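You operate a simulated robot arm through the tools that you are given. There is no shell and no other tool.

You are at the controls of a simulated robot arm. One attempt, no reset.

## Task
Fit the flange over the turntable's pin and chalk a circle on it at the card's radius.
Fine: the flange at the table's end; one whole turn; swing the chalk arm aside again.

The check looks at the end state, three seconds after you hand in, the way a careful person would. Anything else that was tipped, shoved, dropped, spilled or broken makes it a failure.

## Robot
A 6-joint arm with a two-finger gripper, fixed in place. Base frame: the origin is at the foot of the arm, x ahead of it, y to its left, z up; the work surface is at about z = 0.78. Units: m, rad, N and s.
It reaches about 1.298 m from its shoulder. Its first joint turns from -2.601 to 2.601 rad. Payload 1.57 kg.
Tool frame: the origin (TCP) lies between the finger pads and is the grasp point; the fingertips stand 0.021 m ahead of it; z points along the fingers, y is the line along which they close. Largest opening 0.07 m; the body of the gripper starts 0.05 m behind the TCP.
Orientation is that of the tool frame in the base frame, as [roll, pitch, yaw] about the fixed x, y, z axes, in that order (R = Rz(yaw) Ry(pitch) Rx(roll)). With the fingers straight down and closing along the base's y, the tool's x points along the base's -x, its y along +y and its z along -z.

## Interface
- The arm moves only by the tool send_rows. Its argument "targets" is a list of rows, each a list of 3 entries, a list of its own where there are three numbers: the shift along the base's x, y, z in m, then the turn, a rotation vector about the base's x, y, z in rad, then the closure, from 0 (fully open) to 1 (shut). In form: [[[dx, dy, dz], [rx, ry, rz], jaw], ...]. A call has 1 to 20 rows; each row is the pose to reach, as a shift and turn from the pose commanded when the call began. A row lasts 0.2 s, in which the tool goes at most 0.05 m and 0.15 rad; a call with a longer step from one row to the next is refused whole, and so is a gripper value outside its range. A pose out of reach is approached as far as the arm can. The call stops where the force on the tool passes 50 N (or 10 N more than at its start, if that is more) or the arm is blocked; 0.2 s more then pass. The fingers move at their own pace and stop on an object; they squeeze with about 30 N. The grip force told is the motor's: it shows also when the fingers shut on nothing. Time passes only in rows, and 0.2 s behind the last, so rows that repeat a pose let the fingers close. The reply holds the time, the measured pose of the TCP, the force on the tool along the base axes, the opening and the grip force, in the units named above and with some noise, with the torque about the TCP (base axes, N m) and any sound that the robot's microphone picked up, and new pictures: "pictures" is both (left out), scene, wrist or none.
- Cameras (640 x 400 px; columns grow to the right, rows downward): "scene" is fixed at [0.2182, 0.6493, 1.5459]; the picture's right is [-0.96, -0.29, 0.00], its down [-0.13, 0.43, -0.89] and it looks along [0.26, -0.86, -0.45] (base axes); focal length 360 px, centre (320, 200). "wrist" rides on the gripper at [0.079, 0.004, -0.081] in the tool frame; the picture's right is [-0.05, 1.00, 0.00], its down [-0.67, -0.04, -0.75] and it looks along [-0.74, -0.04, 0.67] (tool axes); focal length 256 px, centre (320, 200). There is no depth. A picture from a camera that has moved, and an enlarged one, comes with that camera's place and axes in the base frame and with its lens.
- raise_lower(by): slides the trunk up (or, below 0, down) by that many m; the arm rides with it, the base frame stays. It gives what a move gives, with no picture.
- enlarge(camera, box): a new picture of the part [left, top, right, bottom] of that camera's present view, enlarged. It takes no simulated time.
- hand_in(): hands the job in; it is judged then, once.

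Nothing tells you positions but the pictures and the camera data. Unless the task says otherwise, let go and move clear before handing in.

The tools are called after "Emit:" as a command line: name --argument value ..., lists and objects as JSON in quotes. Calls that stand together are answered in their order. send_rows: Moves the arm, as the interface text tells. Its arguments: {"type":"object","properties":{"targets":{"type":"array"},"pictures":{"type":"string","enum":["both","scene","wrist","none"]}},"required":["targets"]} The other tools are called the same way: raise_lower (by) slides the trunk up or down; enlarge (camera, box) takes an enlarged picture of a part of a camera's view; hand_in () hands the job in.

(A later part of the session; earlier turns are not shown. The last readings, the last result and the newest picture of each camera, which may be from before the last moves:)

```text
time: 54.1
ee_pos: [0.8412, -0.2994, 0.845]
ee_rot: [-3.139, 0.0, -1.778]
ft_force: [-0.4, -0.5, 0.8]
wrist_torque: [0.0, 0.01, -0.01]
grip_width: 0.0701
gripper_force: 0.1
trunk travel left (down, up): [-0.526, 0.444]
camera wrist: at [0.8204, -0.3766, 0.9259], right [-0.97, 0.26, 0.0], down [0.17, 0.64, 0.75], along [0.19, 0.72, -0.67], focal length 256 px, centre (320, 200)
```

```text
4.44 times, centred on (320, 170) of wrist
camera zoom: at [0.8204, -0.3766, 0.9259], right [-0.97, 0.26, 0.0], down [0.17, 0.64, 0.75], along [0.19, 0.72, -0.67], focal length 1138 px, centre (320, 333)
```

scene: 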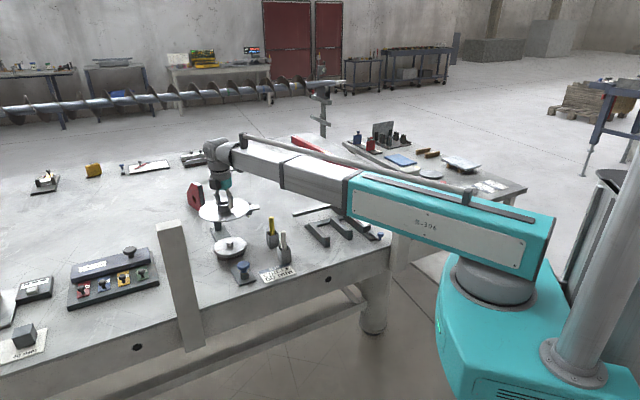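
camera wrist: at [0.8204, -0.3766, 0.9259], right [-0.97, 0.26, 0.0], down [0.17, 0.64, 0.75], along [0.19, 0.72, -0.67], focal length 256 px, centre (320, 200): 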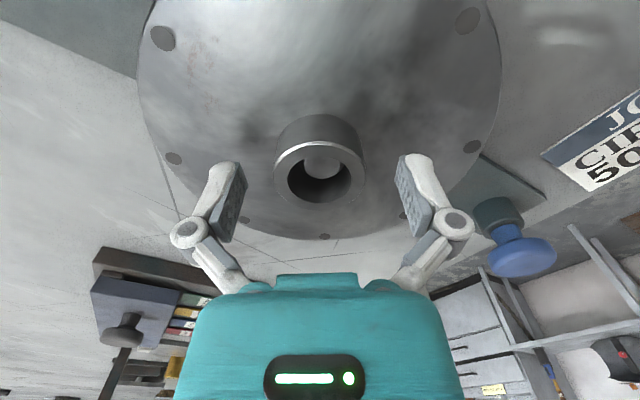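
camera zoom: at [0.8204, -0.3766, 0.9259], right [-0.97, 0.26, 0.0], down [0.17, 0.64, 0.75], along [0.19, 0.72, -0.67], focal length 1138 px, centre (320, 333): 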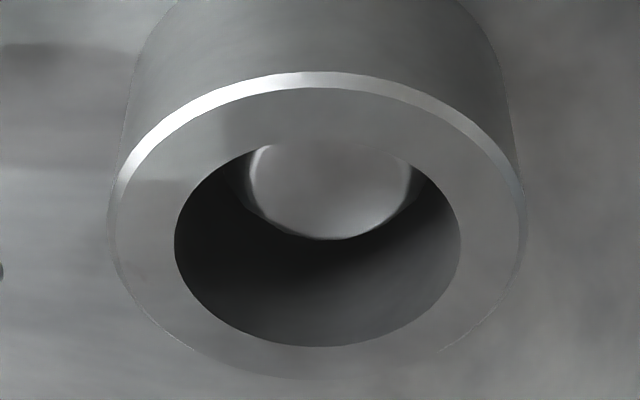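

The flange is seated flat. I'll rise clear and re-inspect the chalk arm and drive knob.

Emit:
raise_lower --by 0.13

Emit:
enlarge --camera "scene" --box '[185, 190, 285, 280]'

Emit:
enlarge --camera "wrist" --box '[0, 0, 640, 400]'

Emit:
enlarge --camera "scene" --box '[205, 200, 265, 245]'

```text
time: 55.7
ee_pos: [0.8411, -0.3002, 0.9738]
ee_rot: [-3.139, 0.0, -1.778]
ft_force: [0.2, 0.5, -0.9]
wrist_torque: [-0.01, -0.01, -0.01]
grip_width: 0.0699
gripper_force: 0.1
trunk travel left (down, up): [-0.656, 0.314]
```

```text
4.44 times, centred on (235, 235) of scene
camera zoom: at [0.2182, 0.6493, 1.5459], right [-0.96, -0.29, 0.0], down [-0.13, 0.43, -0.89], along [0.26, -0.86, -0.45], focal length 1599 px, centre (698, 44)
```

zoom: 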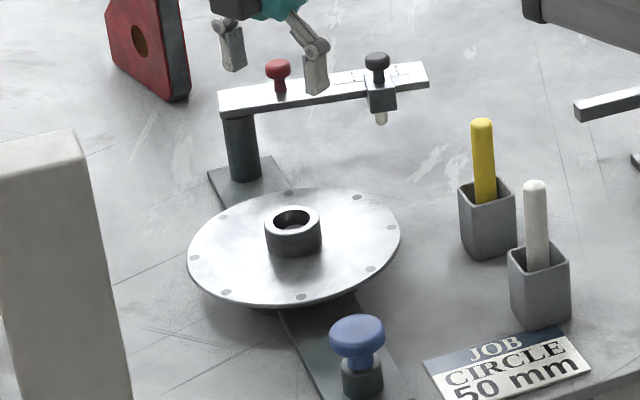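

```text
1.00 times, centred on (320, 200) of wrist (not enlarged: the box is as wide or as high as the picture)
camera zoom: at [0.8205, -0.3766, 1.0558], right [-0.97, 0.26, 0.0], down [0.17, 0.64, 0.75], along [0.19, 0.72, -0.67], focal length 256 px, centre (320, 200)
```

zoom: 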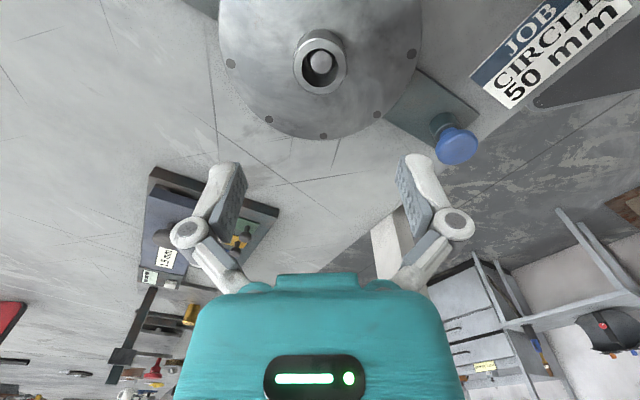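

```text
8.89 times, centred on (235, 222) of scene
camera zoom: at [0.2182, 0.6493, 1.5459], right [-0.96, -0.29, 0.0], down [-0.13, 0.43, -0.89], along [0.26, -0.86, -0.45], focal length 3199 px, centre (1076, 0)
```

zoom: 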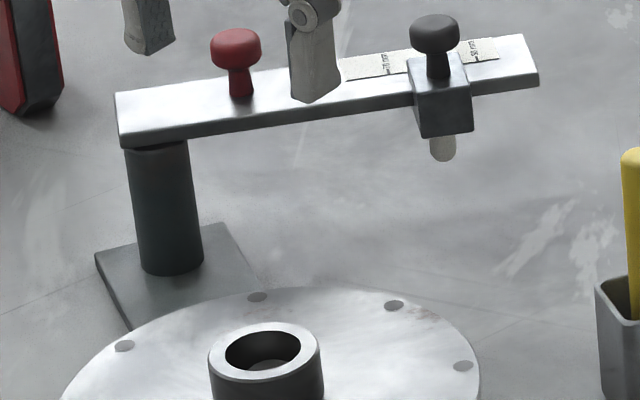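

The flange is on the pin, face at about z 0.817. Now I'll close the fingers into a poker and line up beside the chalk arm's scale side, between the red knob and slider, ready to push the arm in.

Emit:
send_rows --targets '[[[0.012, -0.03, 0], [0, 0, 0.13], 0.5], [[0.024, -0.065, 0], [0, 0, 0.26], 1], [[0.036, -0.1, 0], [0, 0, 0.39], 1], [[0.048, -0.135, 0], [0, 0, 0.52], 1], [[0.06, -0.17, 0], [0, 0, 0.65], 1], [[0.07, -0.2, 0], [0, 0, 0.78], 1], [[0.077, -0.216, 0], [0, 0, 0.81], 1], [[0.077, -0.216, 0], [0, 0, 0.81], 1]]' --pictures "both"

Emit:
enlarge --camera "scene" --box '[195, 170, 285, 245]'

```text
time: 57.5
ee_pos: [0.9189, -0.5164, 0.9747]
ee_rot: [-3.14, 0.0, -0.968]
ft_force: [0.8, 0.1, 0.3]
wrist_torque: [0.0, 0.01, 0.02]
grip_width: 0.0
gripper_force: 28.3
trunk travel left (down, up): [-0.656, 0.314]
camera wrist: at [0.9593, -0.584, 1.0558], right [-0.85, -0.52, 0.0], down [-0.35, 0.57, 0.75], along [-0.39, 0.64, -0.67], focal length 256 px, centre (320, 200)
```

scene: 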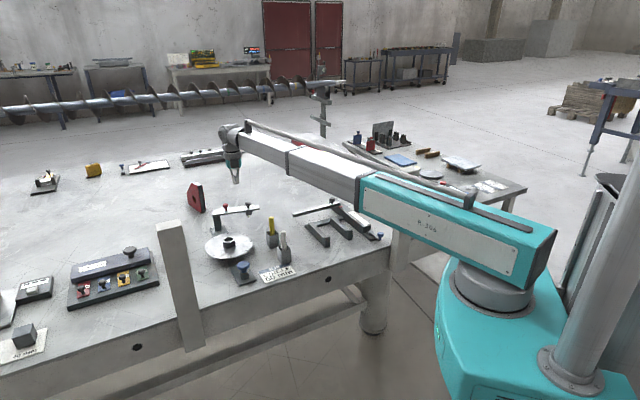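
wrist: 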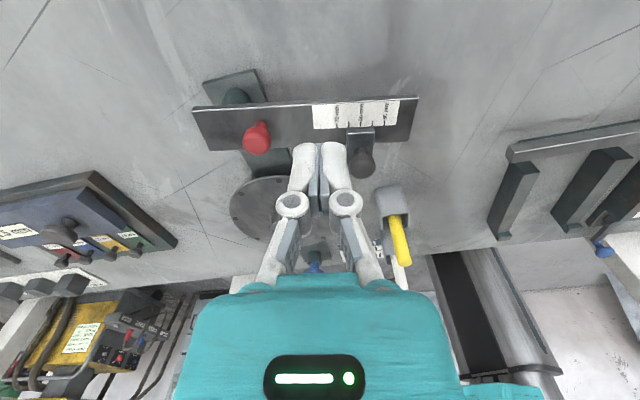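

```text
5.33 times, centred on (240, 208) of scene
camera zoom: at [0.2182, 0.6493, 1.5459], right [-0.96, -0.29, 0.0], down [-0.13, 0.43, -0.89], along [0.26, -0.86, -0.45], focal length 1919 px, centre (747, 160)
```

zoom: 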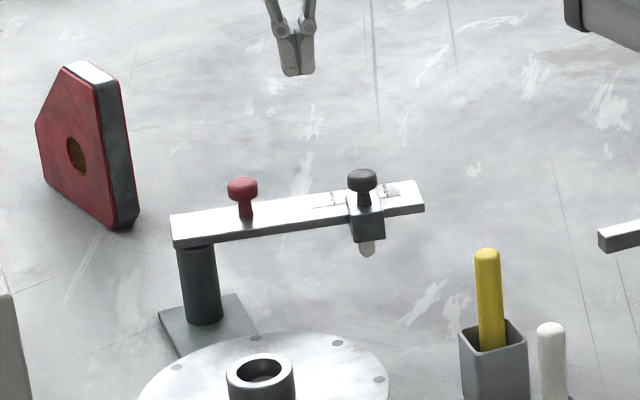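

The poker is about 15 mm clear of the arm's scale-side edge. I'll lower to arm height.

Emit:
raise_lower --by -0.104

Emit:
enlarge --camera "scene" --box '[195, 170, 285, 245]'

Emit:
enlarge --camera "wrist" --box '[0, 0, 640, 400]'

```text
time: 58.9
ee_pos: [0.9189, -0.5166, 0.8711]
ee_rot: [-3.14, 0.001, -0.97]
ft_force: [-0.1, -1.0, 0.1]
wrist_torque: [0.0, 0.01, 0.05]
grip_width: 0.0
gripper_force: 29.2
trunk travel left (down, up): [-0.552, 0.418]
```

```text
5.33 times, centred on (240, 208) of scene
camera zoom: at [0.2182, 0.6493, 1.5459], right [-0.96, -0.29, 0.0], down [-0.13, 0.43, -0.89], along [0.26, -0.86, -0.45], focal length 1919 px, centre (747, 160)
```

zoom: 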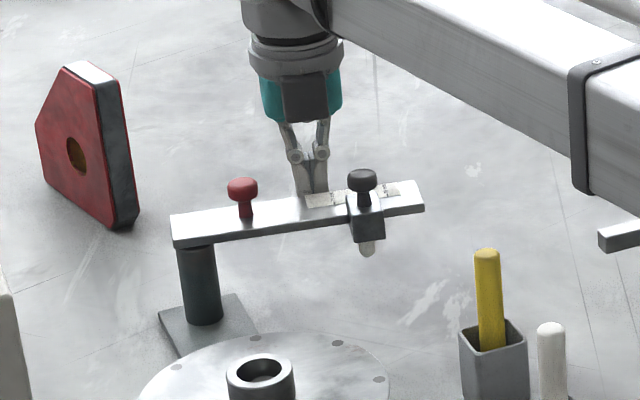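

```text
1.00 times, centred on (320, 200) of wrist (not enlarged: the box is as wide or as high as the picture)
camera zoom: at [0.9593, -0.5837, 0.952], right [-0.85, -0.52, 0.0], down [-0.35, 0.57, 0.75], along [-0.39, 0.64, -0.67], focal length 256 px, centre (320, 200)
```

zoom: 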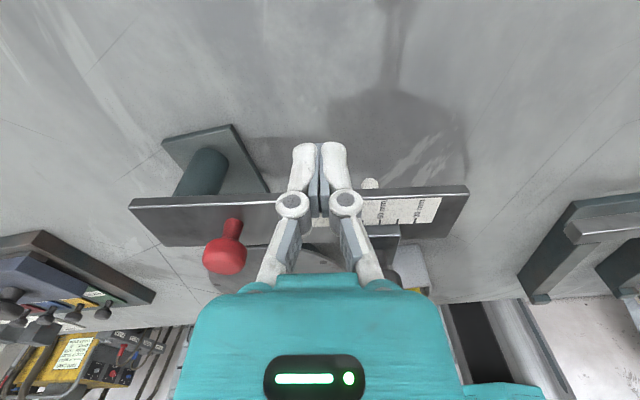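

Emit:
enlarge --camera "wrist" --box '[120, 110, 300, 250]'

Emit:
enlarge --camera "wrist" --box '[300, 130, 480, 260]'

```text
2.86 times, centred on (210, 180) of wrist
camera zoom: at [0.9593, -0.5837, 0.952], right [-0.85, -0.52, 0.0], down [-0.35, 0.57, 0.75], along [-0.39, 0.64, -0.67], focal length 731 px, centre (634, 257)
```

zoom: 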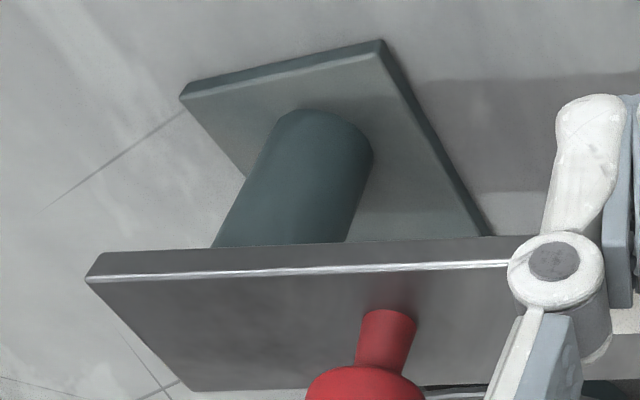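

```text
3.08 times, centred on (390, 195) of wrist
camera zoom: at [0.9593, -0.5837, 0.952], right [-0.85, -0.52, 0.0], down [-0.35, 0.57, 0.75], along [-0.39, 0.64, -0.67], focal length 788 px, centre (105, 215)
```

zoom: 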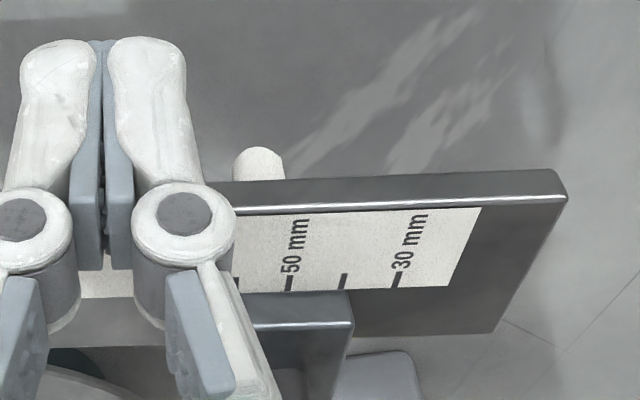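

The pivot is about (0.968, -0.424), so the arm needs to swing about 71°. I'll push it along the arc in small steps, 30° first, rotating the tool along with it.

Emit:
send_rows --targets '[[[-0.005, 0.0075, 0], [0, 0, 0], 1], [[-0.0107, 0.0157, 0], [0, 0, 0], 1], [[-0.0172, 0.0213, 0], [0, 0, -0.087], 1], [[-0.0231, 0.0274, 0], [0, 0, -0.175], 1], [[-0.0284, 0.0341, 0], [0, 0, -0.262], 1], [[-0.0331, 0.041, 0], [0, 0, -0.349], 1], [[-0.0372, 0.0485, 0], [0, 0, -0.436], 1], [[-0.0408, 0.0563, 0], [0, 0, -0.524], 1]]' --pictures "wrist"

Emit:
enlarge --camera "scene" --box '[195, 180, 285, 255]'

```text
time: 60.7
ee_pos: [0.8774, -0.4579, 0.8708]
ee_rot: [-3.139, 0.0, -1.494]
ft_force: [-0.9, -1.8, 0.4]
wrist_torque: [-0.01, 0.04, -0.05]
grip_width: 0.0
gripper_force: 28.9
trunk travel left (down, up): [-0.552, 0.418]
camera wrist: at [0.8785, -0.539, 0.9519], right [-1.0, -0.02, 0.0], down [-0.02, 0.67, 0.75], along [-0.02, 0.75, -0.67], focal length 256 px, centre (320, 200)
```

wrist: 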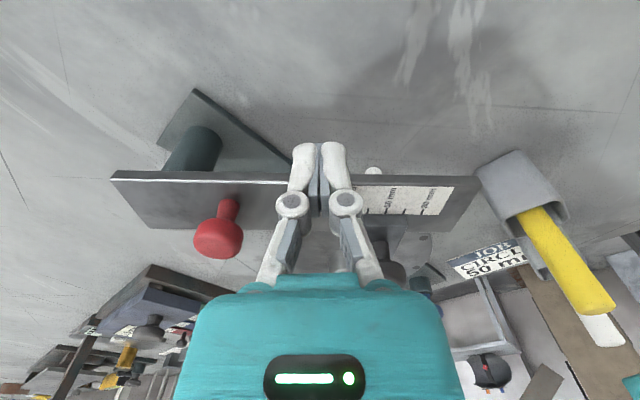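

```text
5.33 times, centred on (240, 218) of scene
camera zoom: at [0.2182, 0.6493, 1.5459], right [-0.96, -0.29, 0.0], down [-0.13, 0.43, -0.89], along [0.26, -0.86, -0.45], focal length 1919 px, centre (747, 107)
```

zoom: 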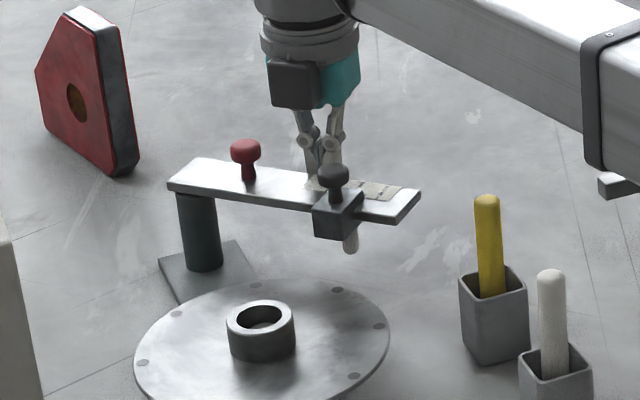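

The arm swings freely. I'll continue another 20° and check its clearance to the hub.

Emit:
send_rows --targets '[[[-0.0027, 0.008, 0], [0, 0, -0.087], 1], [[-0.0047, 0.0163, 0], [0, 0, -0.175], 1], [[-0.0061, 0.0246, 0], [0, 0, -0.262], 1], [[-0.0066, 0.0332, 0], [0, 0, -0.349], 1]]' --pictures "wrist"

Emit:
enlarge --camera "scene" --box '[205, 200, 265, 250]'

```text
time: 61.7
ee_pos: [0.8708, -0.4266, 0.871]
ee_rot: [-3.141, 0.001, -1.843]
ft_force: [-1.0, -1.1, -0.7]
wrist_torque: [-0.01, 0.05, 0.0]
grip_width: 0.0001
gripper_force: 28.0
trunk travel left (down, up): [-0.552, 0.418]
camera wrist: at [0.8445, -0.5019, 0.9519], right [-0.95, 0.32, 0.0], down [0.21, 0.63, 0.75], along [0.24, 0.71, -0.67], focal length 256 px, centre (320, 200)
```

wrist: 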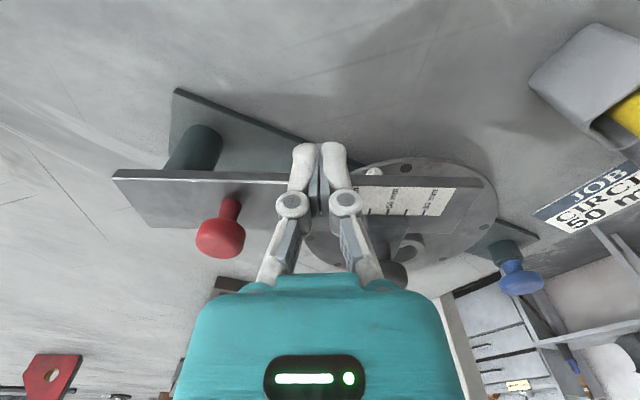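

```text
8.00 times, centred on (235, 225) of scene
camera zoom: at [0.2182, 0.6493, 1.5459], right [-0.96, -0.29, 0.0], down [-0.13, 0.43, -0.89], along [0.26, -0.86, -0.45], focal length 2879 px, centre (1000, 0)
```

zoom: 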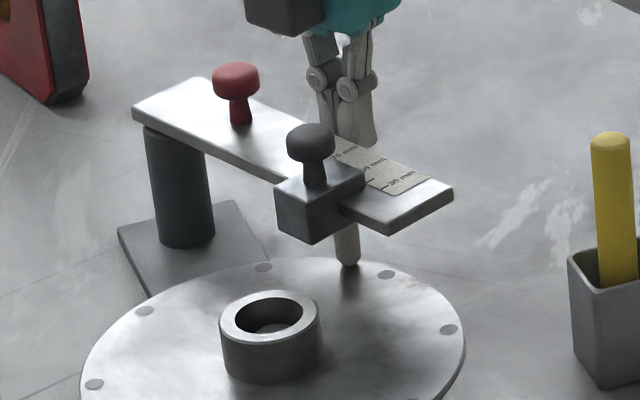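

The chalk hangs below the arm and its tip has come in over the flange's edge at about face height, with no resistance. I'll continue to about 145° and re-measure.

Emit:
send_rows --targets '[[[0.0, 0.0085, 0], [0, 0, -0.087], 1], [[0.001, 0.017, 0], [0, 0, -0.175], 1], [[0.0026, 0.0253, 0], [0, 0, -0.262], 1]]' --pictures "wrist"

Emit:
enlarge --camera "scene" --box '[205, 205, 265, 255]'

```text
time: 62.5
ee_pos: [0.8727, -0.3999, 0.8701]
ee_rot: [-3.139, 0.0, -2.105]
ft_force: [-2.4, -1.4, -0.2]
wrist_torque: [-0.04, 0.01, -0.02]
grip_width: 0.0
gripper_force: 28.4
trunk travel left (down, up): [-0.552, 0.418]
camera wrist: at [0.8289, -0.4672, 0.952], right [-0.83, 0.55, 0.0], down [0.37, 0.56, 0.75], along [0.41, 0.62, -0.67], focal length 256 px, centre (320, 200)
```

wrist: 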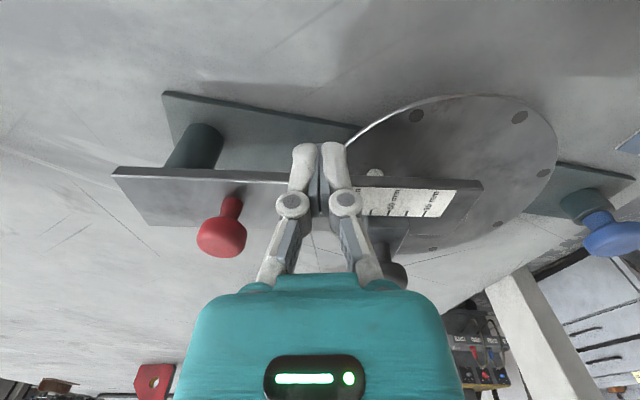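

```text
8.00 times, centred on (235, 230) of scene
camera zoom: at [0.2182, 0.6493, 1.5459], right [-0.96, -0.29, 0.0], down [-0.13, 0.43, -0.89], along [0.26, -0.86, -0.45], focal length 2879 px, centre (1000, -40)
```

zoom: 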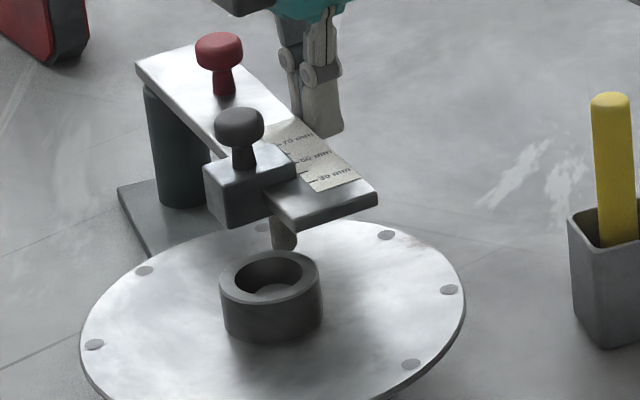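

The arm is now near 145° and the chalk is about 50 mm from the pin. I'll nudge the last few degrees gently, watching for a stop.

Emit:
send_rows --targets '[[[0.0005, 0.002, 0], [0, 0, -0.022], 1], [[0.0011, 0.0041, 0], [0, 0, -0.044], 1], [[0.0017, 0.0061, 0], [0, 0, -0.066], 1], [[0.0024, 0.0081, 0], [0, 0, -0.087], 1]]' --pictures "wrist"

Emit:
enlarge --camera "scene" --box '[205, 205, 265, 255]'

```text
time: 63.5
ee_pos: [0.8762, -0.3921, 0.8709]
ee_rot: [-3.14, 0.0, -2.191]
ft_force: [-1.7, -0.7, 0.5]
wrist_torque: [-0.01, 0.07, 0.01]
grip_width: 0.0
gripper_force: 28.6
trunk travel left (down, up): [-0.552, 0.418]
camera wrist: at [0.8257, -0.4551, 0.952], right [-0.78, 0.62, 0.0], down [0.41, 0.52, 0.75], along [0.47, 0.58, -0.67], focal length 256 px, centre (320, 200)
```

wrist: 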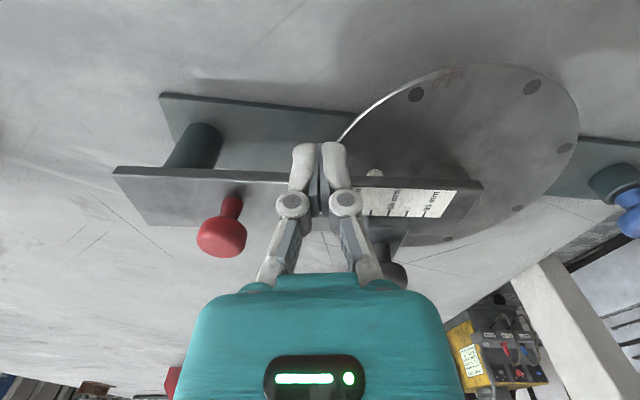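

```text
8.00 times, centred on (235, 230) of scene
camera zoom: at [0.2182, 0.6493, 1.5459], right [-0.96, -0.29, 0.0], down [-0.13, 0.43, -0.89], along [0.26, -0.86, -0.45], focal length 2879 px, centre (1000, -40)
```

zoom: 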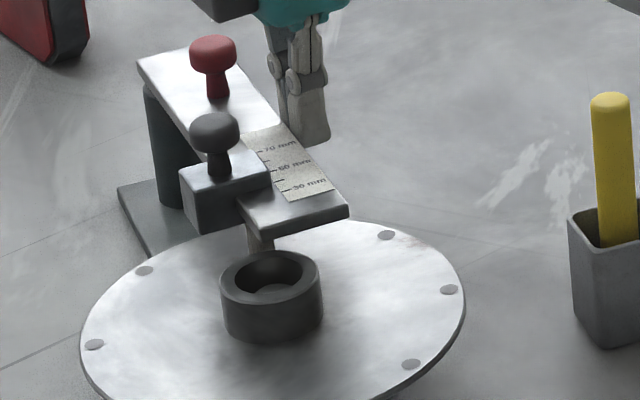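

Emit:
send_rows --targets '[[[0.0006, 0.002, 0], [0, 0, -0.022], 1], [[0.0013, 0.0039, 0], [0, 0, -0.044], 1], [[0.0013, 0.0039, 0], [0, 0, -0.044], 1]]' --pictures "wrist"

Emit:
enlarge --camera "scene" --box '[205, 205, 265, 255]'

Emit:
enlarge --camera "wrist" --box '[320, 140, 500, 280]'

```text
time: 64.3
ee_pos: [0.8775, -0.3895, 0.8715]
ee_rot: [-3.139, 0.0, -2.234]
ft_force: [-2.6, -0.5, -0.3]
wrist_torque: [-0.02, 0.03, -0.02]
grip_width: 0.0002
gripper_force: 28.0
trunk travel left (down, up): [-0.552, 0.418]
camera wrist: at [0.8244, -0.4488, 0.952], right [-0.75, 0.66, 0.0], down [0.44, 0.5, 0.75], along [0.49, 0.56, -0.67], focal length 256 px, centre (320, 200)
```

wrist: 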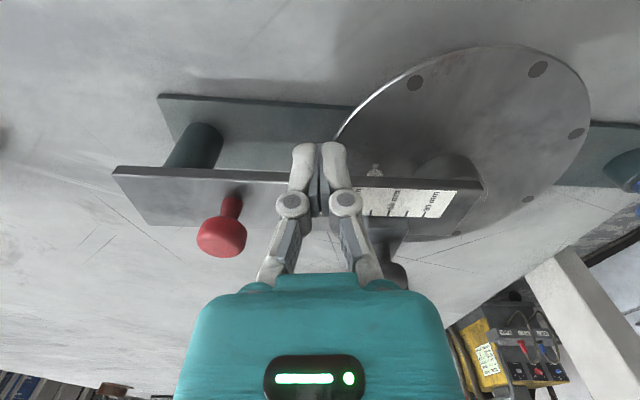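

```text
8.00 times, centred on (235, 230) of scene
camera zoom: at [0.2182, 0.6493, 1.5459], right [-0.96, -0.29, 0.0], down [-0.13, 0.43, -0.89], along [0.26, -0.86, -0.45], focal length 2879 px, centre (1000, -40)
```

zoom: 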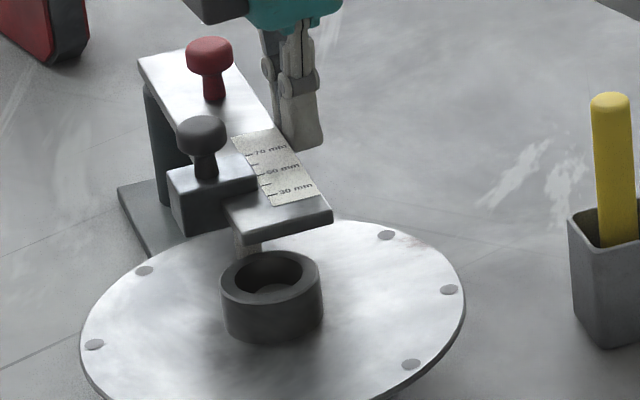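

```text
2.86 times, centred on (410, 210) of wrist
camera zoom: at [0.8244, -0.4488, 0.952], right [-0.75, 0.66, 0.0], down [0.44, 0.5, 0.75], along [0.49, 0.56, -0.67], focal length 731 px, centre (63, 171)
```

zoom: 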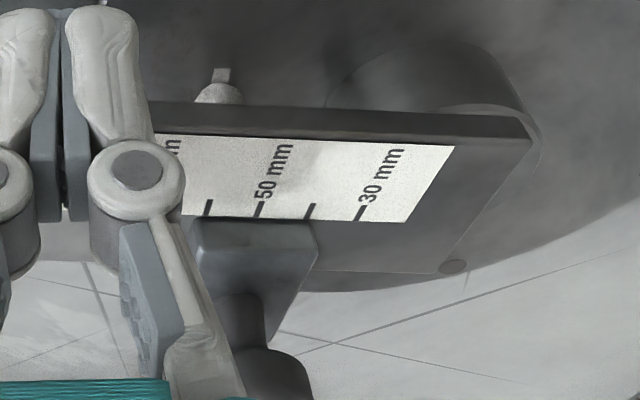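

The chalk is on the pin–pivot line, and there's a first mark by its tip. I'll back the poker off, rise, and go look at the blue drive knob.

Emit:
send_rows --targets '[[[-0.007, -0.0075, 0], [0, 0, 0], 1], [[-0.02, -0.021, 0], [0, 0, 0], 1], [[-0.02, -0.021, 0], [0, 0, 0], 1]]' --pictures "none"

Emit:
raise_lower --by 0.13

Emit:
enlarge --camera "scene" --box '[195, 205, 275, 285]'

Emit:
enlarge --camera "wrist" --box '[0, 0, 640, 400]'

```text
time: 65.1
ee_pos: [0.8581, -0.4097, 0.8706]
ee_rot: [-3.141, -0.002, -2.235]
ft_force: [0.1, 0.6, 0.1]
wrist_torque: [-0.02, 0.0, -0.02]
grip_width: 0.0
gripper_force: 28.8
trunk travel left (down, up): [-0.552, 0.418]
```

```text
time: 66.7
ee_pos: [0.8569, -0.4102, 1.0005]
ee_rot: [-3.14, -0.001, -2.234]
ft_force: [1.1, 0.2, 0.9]
wrist_torque: [0.0, 0.01, -0.01]
grip_width: 0.0
gripper_force: 28.7
trunk travel left (down, up): [-0.682, 0.288]
```

```text
5.00 times, centred on (235, 245) of scene
camera zoom: at [0.2182, 0.6493, 1.5459], right [-0.96, -0.29, 0.0], down [-0.13, 0.43, -0.89], along [0.26, -0.86, -0.45], focal length 1799 px, centre (745, -25)
```

zoom: 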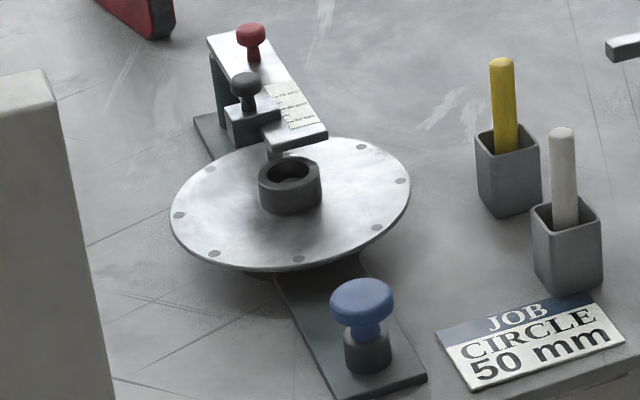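

```text
1.00 times, centred on (320, 200) of wrist (not enlarged: the box is as wide or as high as the picture)
camera zoom: at [0.8043, -0.4698, 1.0818], right [-0.75, 0.66, 0.0], down [0.44, 0.5, 0.75], along [0.49, 0.56, -0.67], focal length 256 px, centre (320, 200)
```

zoom: 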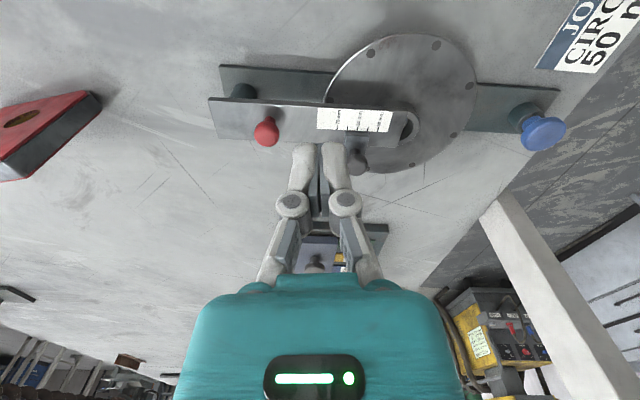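

The arm stays put. The blue knob is about 40 mm wide near (0.7245, -0.182). I'll move above it with the gripper open and measure.

Emit:
send_rows --targets '[[[-0.02, 0.035, 0], [0, 0, 0], 0.5], [[-0.04, 0.07, 0], [0, 0, 0], 0], [[-0.06, 0.105, 0], [0, 0, 0], 0], [[-0.08, 0.14, 0], [0, 0, 0], 0], [[-0.1, 0.175, 0], [0, 0, 0], 0], [[-0.118, 0.205, 0], [0, 0, 0], 0], [[-0.133, 0.228, 0], [0, 0, 0], 0], [[-0.133, 0.228, 0], [0, 0, 0], 0]]' --pictures "both"

Emit:
enlarge --camera "wrist" --box '[240, 40, 400, 140]'

```text
time: 68.5
ee_pos: [0.7243, -0.1816, 1.0009]
ee_rot: [-3.14, 0.002, -2.233]
ft_force: [-0.8, 0.1, -0.4]
wrist_torque: [-0.01, 0.0, 0.05]
grip_width: 0.07
gripper_force: 0.1
trunk travel left (down, up): [-0.682, 0.288]
camera wrist: at [0.671, -0.2415, 1.082], right [-0.75, 0.66, 0.0], down [0.44, 0.5, 0.75], along [0.49, 0.56, -0.67], focal length 256 px, centre (320, 200)
```

scene: 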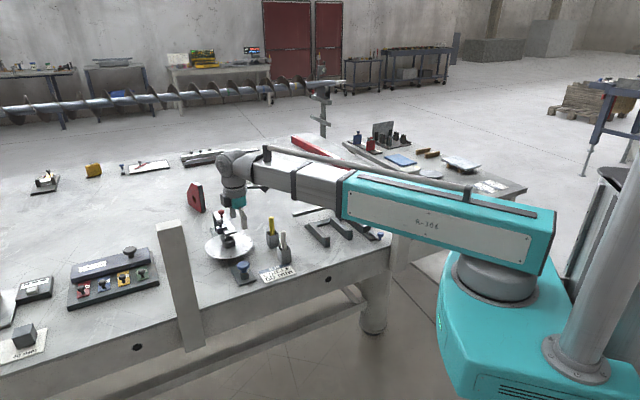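
wrist: 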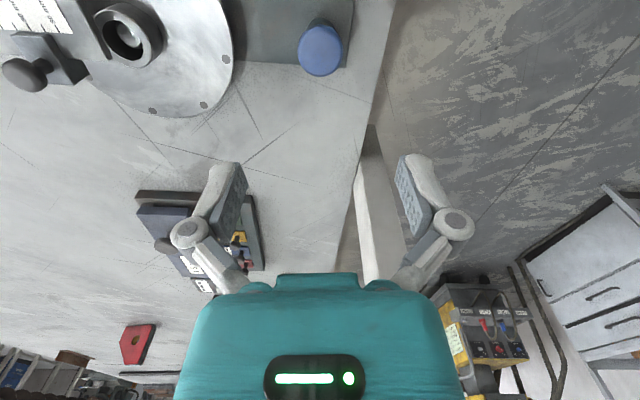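

```text
4.00 times, centred on (320, 90) of wrist
camera zoom: at [0.671, -0.2415, 1.082], right [-0.75, 0.66, 0.0], down [0.44, 0.5, 0.75], along [0.49, 0.56, -0.67], focal length 1024 px, centre (320, 640)
```

zoom: 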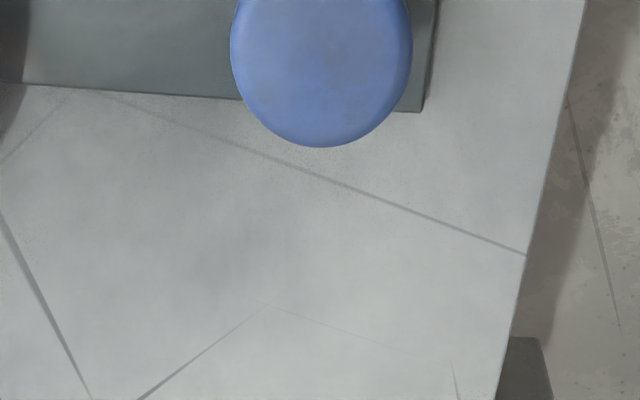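

Emit:
raise_lower --by -0.09

Emit:
enlarge --camera "wrist" --box '[220, 40, 420, 165]'

Emit:
enlarge --camera "scene" --box '[205, 205, 285, 285]'

```text
time: 69.7
ee_pos: [0.7243, -0.1819, 0.9111]
ee_rot: [-3.14, 0.0, -2.234]
ft_force: [0.0, -0.2, -0.2]
wrist_torque: [0.01, 0.04, 0.01]
grip_width: 0.0697
gripper_force: 0.1
trunk travel left (down, up): [-0.592, 0.378]
```

```text
3.20 times, centred on (320, 102) of wrist
camera zoom: at [0.6709, -0.2419, 0.992], right [-0.75, 0.66, 0.0], down [0.44, 0.5, 0.75], along [0.49, 0.56, -0.67], focal length 819 px, centre (320, 512)
```

zoom: 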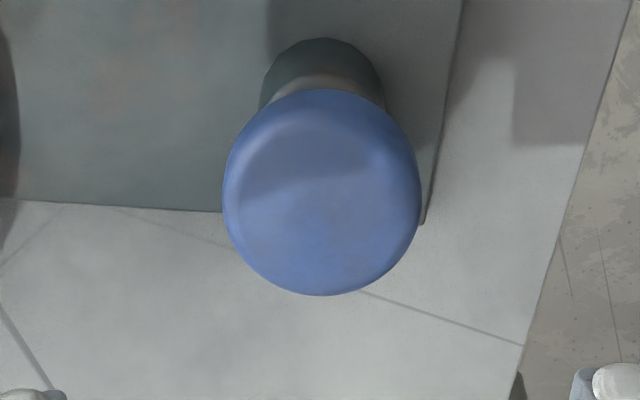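

```text
5.00 times, centred on (245, 245) of scene
camera zoom: at [0.2182, 0.6493, 1.5459], right [-0.96, -0.29, 0.0], down [-0.13, 0.43, -0.89], along [0.26, -0.86, -0.45], focal length 1799 px, centre (695, -25)
```

zoom: 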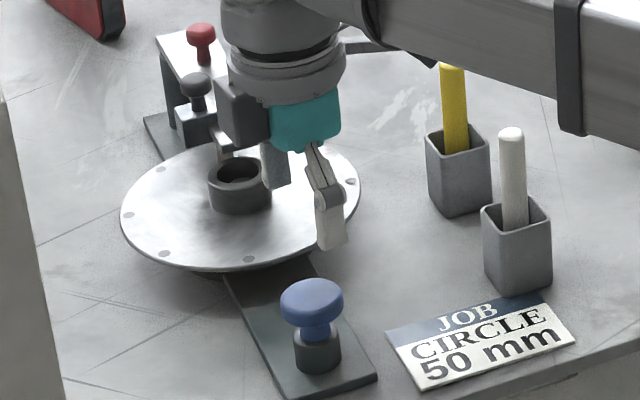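

The knob is centred under the gripper at about z 0.84. I'll lower, grip it, and try a small test turn.

Emit:
raise_lower --by -0.061

Emit:
send_rows --targets '[[[0, 0, 0], [0, 0, 0], 0.3], [[0, 0, 0], [0, 0, 0], 0.6], [[0, 0, 0], [0, 0, 0], 1], [[0, 0, 0], [0, 0, 0], 1]]' --pictures "wrist"

Emit:
enlarge --camera "scene" --box '[195, 205, 275, 285]'

```text
time: 70.7
ee_pos: [0.7241, -0.182, 0.849]
ee_rot: [-3.14, 0.0, -2.234]
ft_force: [0.0, -0.1, -0.3]
wrist_torque: [-0.03, 0.01, 0.02]
grip_width: 0.0699
gripper_force: 0.0
trunk travel left (down, up): [-0.531, 0.439]
```

```text
time: 71.7
ee_pos: [0.7235, -0.1821, 0.8489]
ee_rot: [-3.14, -0.001, -2.234]
ft_force: [-0.9, 0.8, 2.9]
wrist_torque: [0.06, 0.11, 0.01]
grip_width: 0.0389
gripper_force: 32.1
trunk travel left (down, up): [-0.531, 0.439]
camera wrist: at [0.6708, -0.2418, 0.9312], right [-0.75, 0.66, 0.0], down [0.44, 0.5, 0.75], along [0.49, 0.56, -0.67], focal length 256 px, centre (320, 200)
```

wrist: 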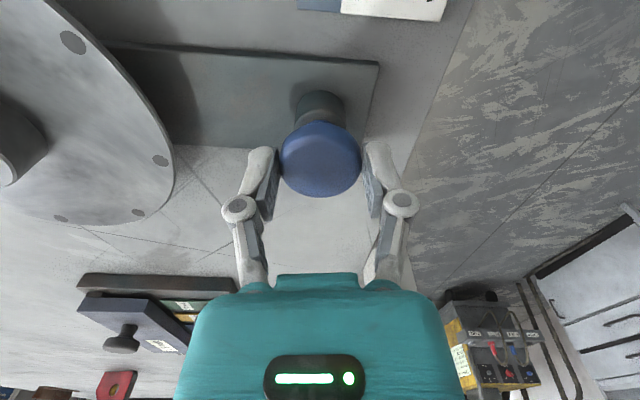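

```text
5.00 times, centred on (235, 245) of scene
camera zoom: at [0.2182, 0.6493, 1.5459], right [-0.96, -0.29, 0.0], down [-0.13, 0.43, -0.89], along [0.26, -0.86, -0.45], focal length 1799 px, centre (745, -25)
```

zoom: 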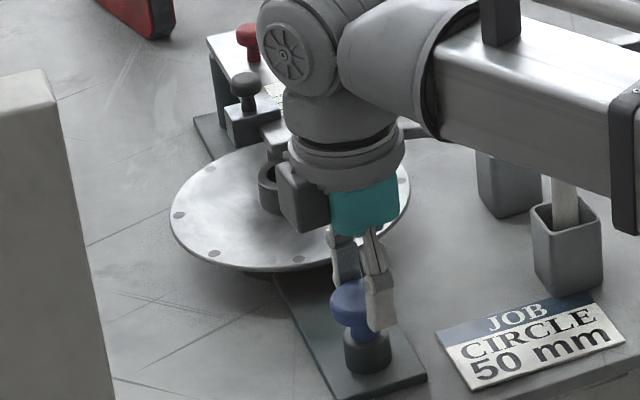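

Emit:
send_rows --targets '[[[0, 0, 0], [0, 0, 0.1], 1], [[0, 0, 0], [0, 0, 0.2], 1], [[0, 0, 0], [0, 0, 0.3], 1], [[0, 0, 0], [0, 0, 0.3], 1]]' --pictures "wrist"

Emit:
enlarge --camera "scene" --box '[195, 205, 275, 285]'

```text
time: 72.7
ee_pos: [0.7249, -0.1827, 0.8506]
ee_rot: [-3.14, -0.001, -1.932]
ft_force: [6.8, -1.3, 9.0]
wrist_torque: [0.1, 0.04, -0.02]
grip_width: 0.0389
gripper_force: 31.7
trunk travel left (down, up): [-0.531, 0.439]
camera wrist: at [0.6913, -0.2548, 0.9312], right [-0.92, 0.4, 0.0], down [0.27, 0.61, 0.75], along [0.3, 0.68, -0.67], focal length 256 px, centre (320, 200)
```

wrist: 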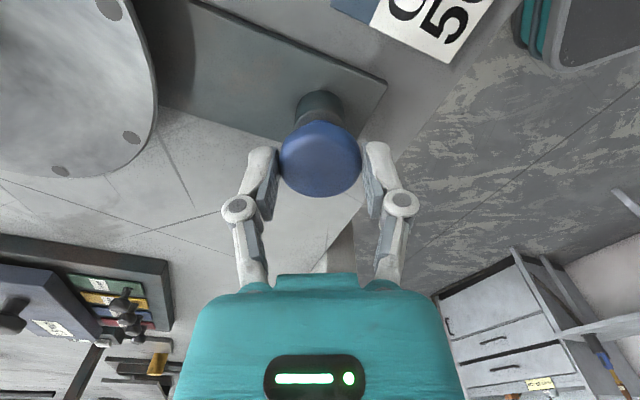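

```text
5.00 times, centred on (235, 245) of scene
camera zoom: at [0.2182, 0.6493, 1.5459], right [-0.96, -0.29, 0.0], down [-0.13, 0.43, -0.89], along [0.26, -0.86, -0.45], focal length 1799 px, centre (745, -25)
```

zoom: 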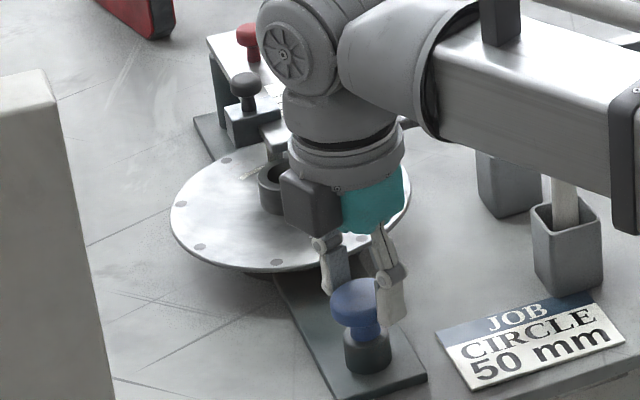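

The table turns, in the opposite sense to the knob at a ratio of roughly 0.65, and a chalk arc is appearing. I'll keep turning the knob the same way.

Emit:
send_rows --targets '[[[0, 0, 0], [0, 0, 0.12], 1], [[0, 0, 0], [0, 0, 0.24], 1], [[0, 0, 0], [0, 0, 0.36], 1], [[0, 0, 0], [0, 0, 0.48], 1], [[0, 0, 0], [0, 0, 0.6], 1], [[0, 0, 0], [0, 0, 0.72], 1], [[0, 0, 0], [0, 0, 0.84], 1], [[0, 0, 0], [0, 0, 0.96], 1], [[0, 0, 0], [0, 0, 1.08], 1], [[0, 0, 0], [0, 0, 1.2], 1], [[0, 0, 0], [0, 0, 1.2], 1]]' --pictures "wrist"

Emit:
enlarge --camera "scene" --box '[195, 205, 275, 285]'

```text
time: 75.1
ee_pos: [0.7259, -0.1816, 0.8497]
ee_rot: [-3.138, -0.004, -0.731]
ft_force: [30.2, -0.5, 26.0]
wrist_torque: [0.33, -0.46, -0.03]
grip_width: 0.039
gripper_force: 32.0
trunk travel left (down, up): [-0.531, 0.439]
camera wrist: at [0.781, -0.2377, 0.9312], right [-0.71, -0.71, 0.0], down [-0.48, 0.47, 0.74], along [-0.52, 0.53, -0.67], focal length 256 px, centre (320, 200)
```

wrist: 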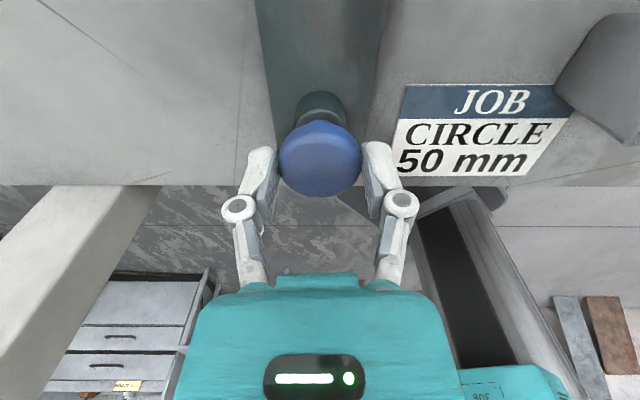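

```text
5.00 times, centred on (235, 245) of scene
camera zoom: at [0.2182, 0.6493, 1.5459], right [-0.96, -0.29, 0.0], down [-0.13, 0.43, -0.89], along [0.26, -0.86, -0.45], focal length 1799 px, centre (745, -25)
```

zoom: 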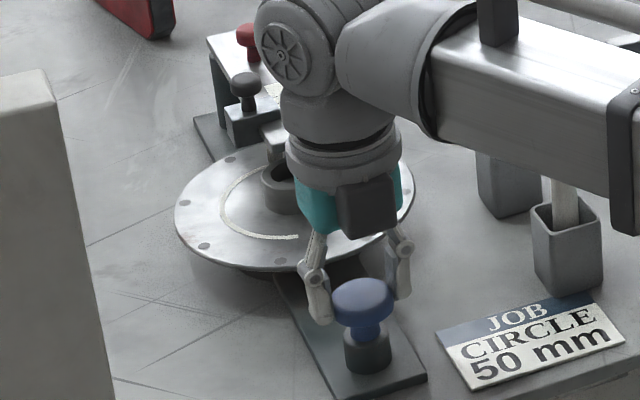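

The chalk circle is appearing nicely: about 170° drawn for 1.5 rad of knob, so a ratio of about 2. Lateral force has built up, so I'll release, wind the wrist back, re-centre and regrip.

Emit:
send_rows --targets '[[[0, 0, 0], [0, 0, 0], 0.4], [[0, 0, 0], [0, 0, 0], 0.2], [[0, 0, 0], [0, 0, 0], 0], [[0, 0, 0], [0, 0, 0], 0]]' --pictures "wrist"

Emit:
enlarge --camera "wrist" --box '[240, 80, 400, 210]'

Emit:
enlarge --camera "scene" --box '[195, 205, 275, 285]'

```text
time: 76.1
ee_pos: [0.7239, -0.1816, 0.8498]
ee_rot: [-3.141, 0.001, -0.735]
ft_force: [-0.7, 0.2, -0.1]
wrist_torque: [0.01, 0.02, 0.0]
grip_width: 0.07
gripper_force: 0.2
trunk travel left (down, up): [-0.531, 0.439]
camera wrist: at [0.7794, -0.2382, 0.9309], right [-0.71, -0.71, 0.0], down [-0.47, 0.47, 0.75], along [-0.53, 0.53, -0.67], focal length 256 px, centre (320, 200)
```

wrist: 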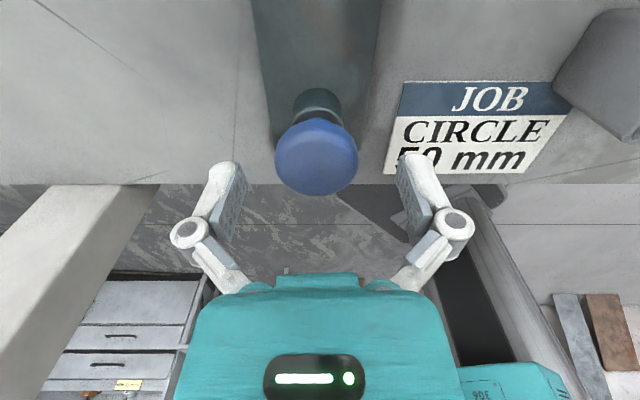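

```text
3.08 times, centred on (320, 145) of wrist
camera zoom: at [0.7794, -0.2382, 0.9309], right [-0.71, -0.71, 0.0], down [-0.47, 0.47, 0.75], along [-0.53, 0.53, -0.67], focal length 788 px, centre (320, 369)
```

zoom: 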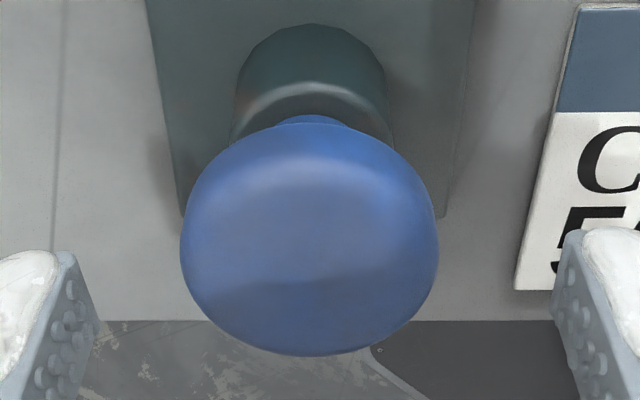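

```text
5.00 times, centred on (235, 245) of scene
camera zoom: at [0.2182, 0.6493, 1.5459], right [-0.96, -0.29, 0.0], down [-0.13, 0.43, -0.89], along [0.26, -0.86, -0.45], focal length 1799 px, centre (745, -25)
```

zoom: 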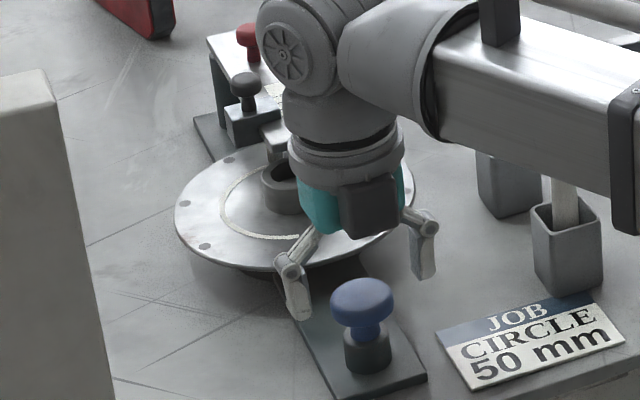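

Emit:
send_rows --targets '[[[0.0009, 0.0016, 0], [0, 0, -0.145], 0], [[0.0009, 0.0016, 0], [0, 0, -0.29], 0], [[0.0009, 0.0016, 0], [0, 0, -0.435], 0], [[0.0009, 0.0016, 0], [0, 0, -0.58], 0], [[0.0009, 0.0016, 0], [0, 0, -0.725], 0], [[0.0009, 0.0016, 0], [0, 0, -0.87], 0], [[0.0009, 0.0016, 0], [0, 0, -1.015], 0], [[0.0009, 0.0016, 0], [0, 0, -1.16], 0], [[0.0009, 0.0016, 0], [0, 0, -1.305], 0], [[0.0009, 0.0016, 0], [0, 0, -1.45], 0], [[0.0009, 0.0016, 0], [0, 0, -1.595], 0], [[0.0009, 0.0016, 0], [0, 0, -1.74], 0], [[0.0009, 0.0016, 0], [0, 0, -1.8], 0], [[0.0009, 0.0016, 0], [0, 0, -1.8], 0]]' --pictures "wrist"

Emit:
enlarge --camera "wrist" --box '[240, 80, 400, 210]'

```text
time: 79.1
ee_pos: [0.725, -0.1803, 0.8493]
ee_rot: [-3.139, 0.001, -2.537]
ft_force: [1.0, 0.1, -0.4]
wrist_torque: [0.04, 0.01, -0.02]
grip_width: 0.0698
gripper_force: 0.1
trunk travel left (down, up): [-0.531, 0.439]
camera wrist: at [0.6567, -0.2219, 0.931], right [-0.53, 0.85, 0.0], down [0.57, 0.35, 0.75], along [0.63, 0.39, -0.67], focal length 256 px, centre (320, 200)
```

wrist: 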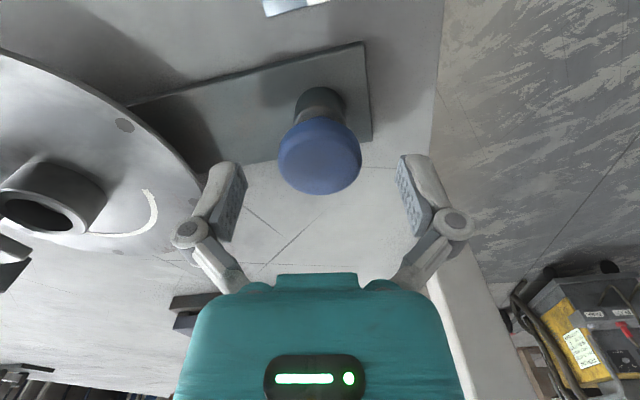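

```text
3.08 times, centred on (320, 145) of wrist
camera zoom: at [0.6567, -0.2219, 0.931], right [-0.53, 0.85, 0.0], down [0.57, 0.35, 0.75], along [0.63, 0.39, -0.67], focal length 788 px, centre (320, 369)
```

zoom: 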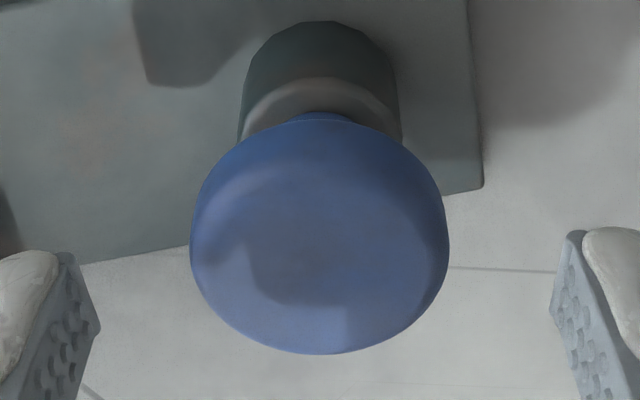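

Centred on the knob. I'll grip and turn on.

Emit:
send_rows --targets '[[[0, 0, 0], [0, 0, 0], 0.5], [[0, 0, 0], [0, 0, 0], 1], [[0, 0, 0], [0, 0, 0], 1], [[0, 0, 0], [0, 0, 0], 1], [[0, 0, 0], [0, 0, 0.1], 1], [[0, 0, 0], [0, 0, 0.22], 1], [[0, 0, 0], [0, 0, 0.34], 1], [[0, 0, 0], [0, 0, 0.46], 1], [[0, 0, 0], [0, 0, 0.58], 1], [[0, 0, 0], [0, 0, 0.7], 1], [[0, 0, 0], [0, 0, 0.82], 1], [[0, 0, 0], [0, 0, 0.94], 1], [[0, 0, 0], [0, 0, 1.06], 1], [[0, 0, 0], [0, 0, 1.06], 1]]' --pictures "wrist"

Emit:
enlarge --camera "scene" --box '[195, 205, 275, 285]'

```text
time: 82.1
ee_pos: [0.7265, -0.1792, 0.8489]
ee_rot: [-3.14, 0.001, -1.47]
ft_force: [5.5, 1.8, 7.3]
wrist_torque: [0.28, 0.1, -0.03]
grip_width: 0.0389
gripper_force: 31.9
trunk travel left (down, up): [-0.531, 0.439]
camera wrist: at [0.7277, -0.2597, 0.9311], right [-1.0, -0.05, 0.0], down [-0.03, 0.67, 0.75], along [-0.03, 0.74, -0.67], focal length 256 px, centre (320, 200)
```

wrist: 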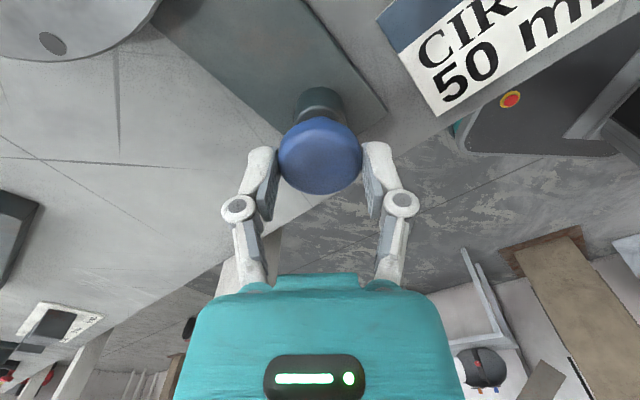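

```text
5.00 times, centred on (235, 245) of scene
camera zoom: at [0.2182, 0.6493, 1.5459], right [-0.96, -0.29, 0.0], down [-0.13, 0.43, -0.89], along [0.26, -0.86, -0.45], focal length 1799 px, centre (745, -25)
```

zoom: 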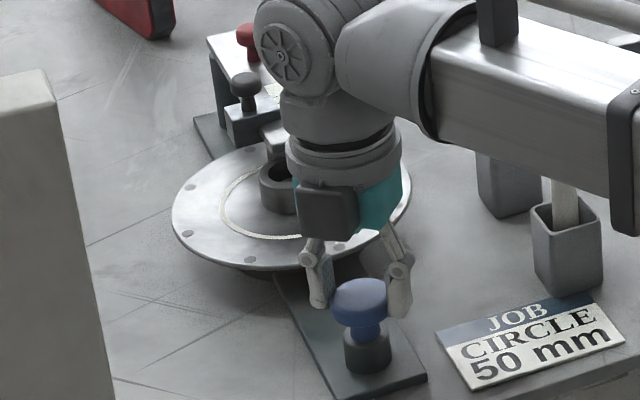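

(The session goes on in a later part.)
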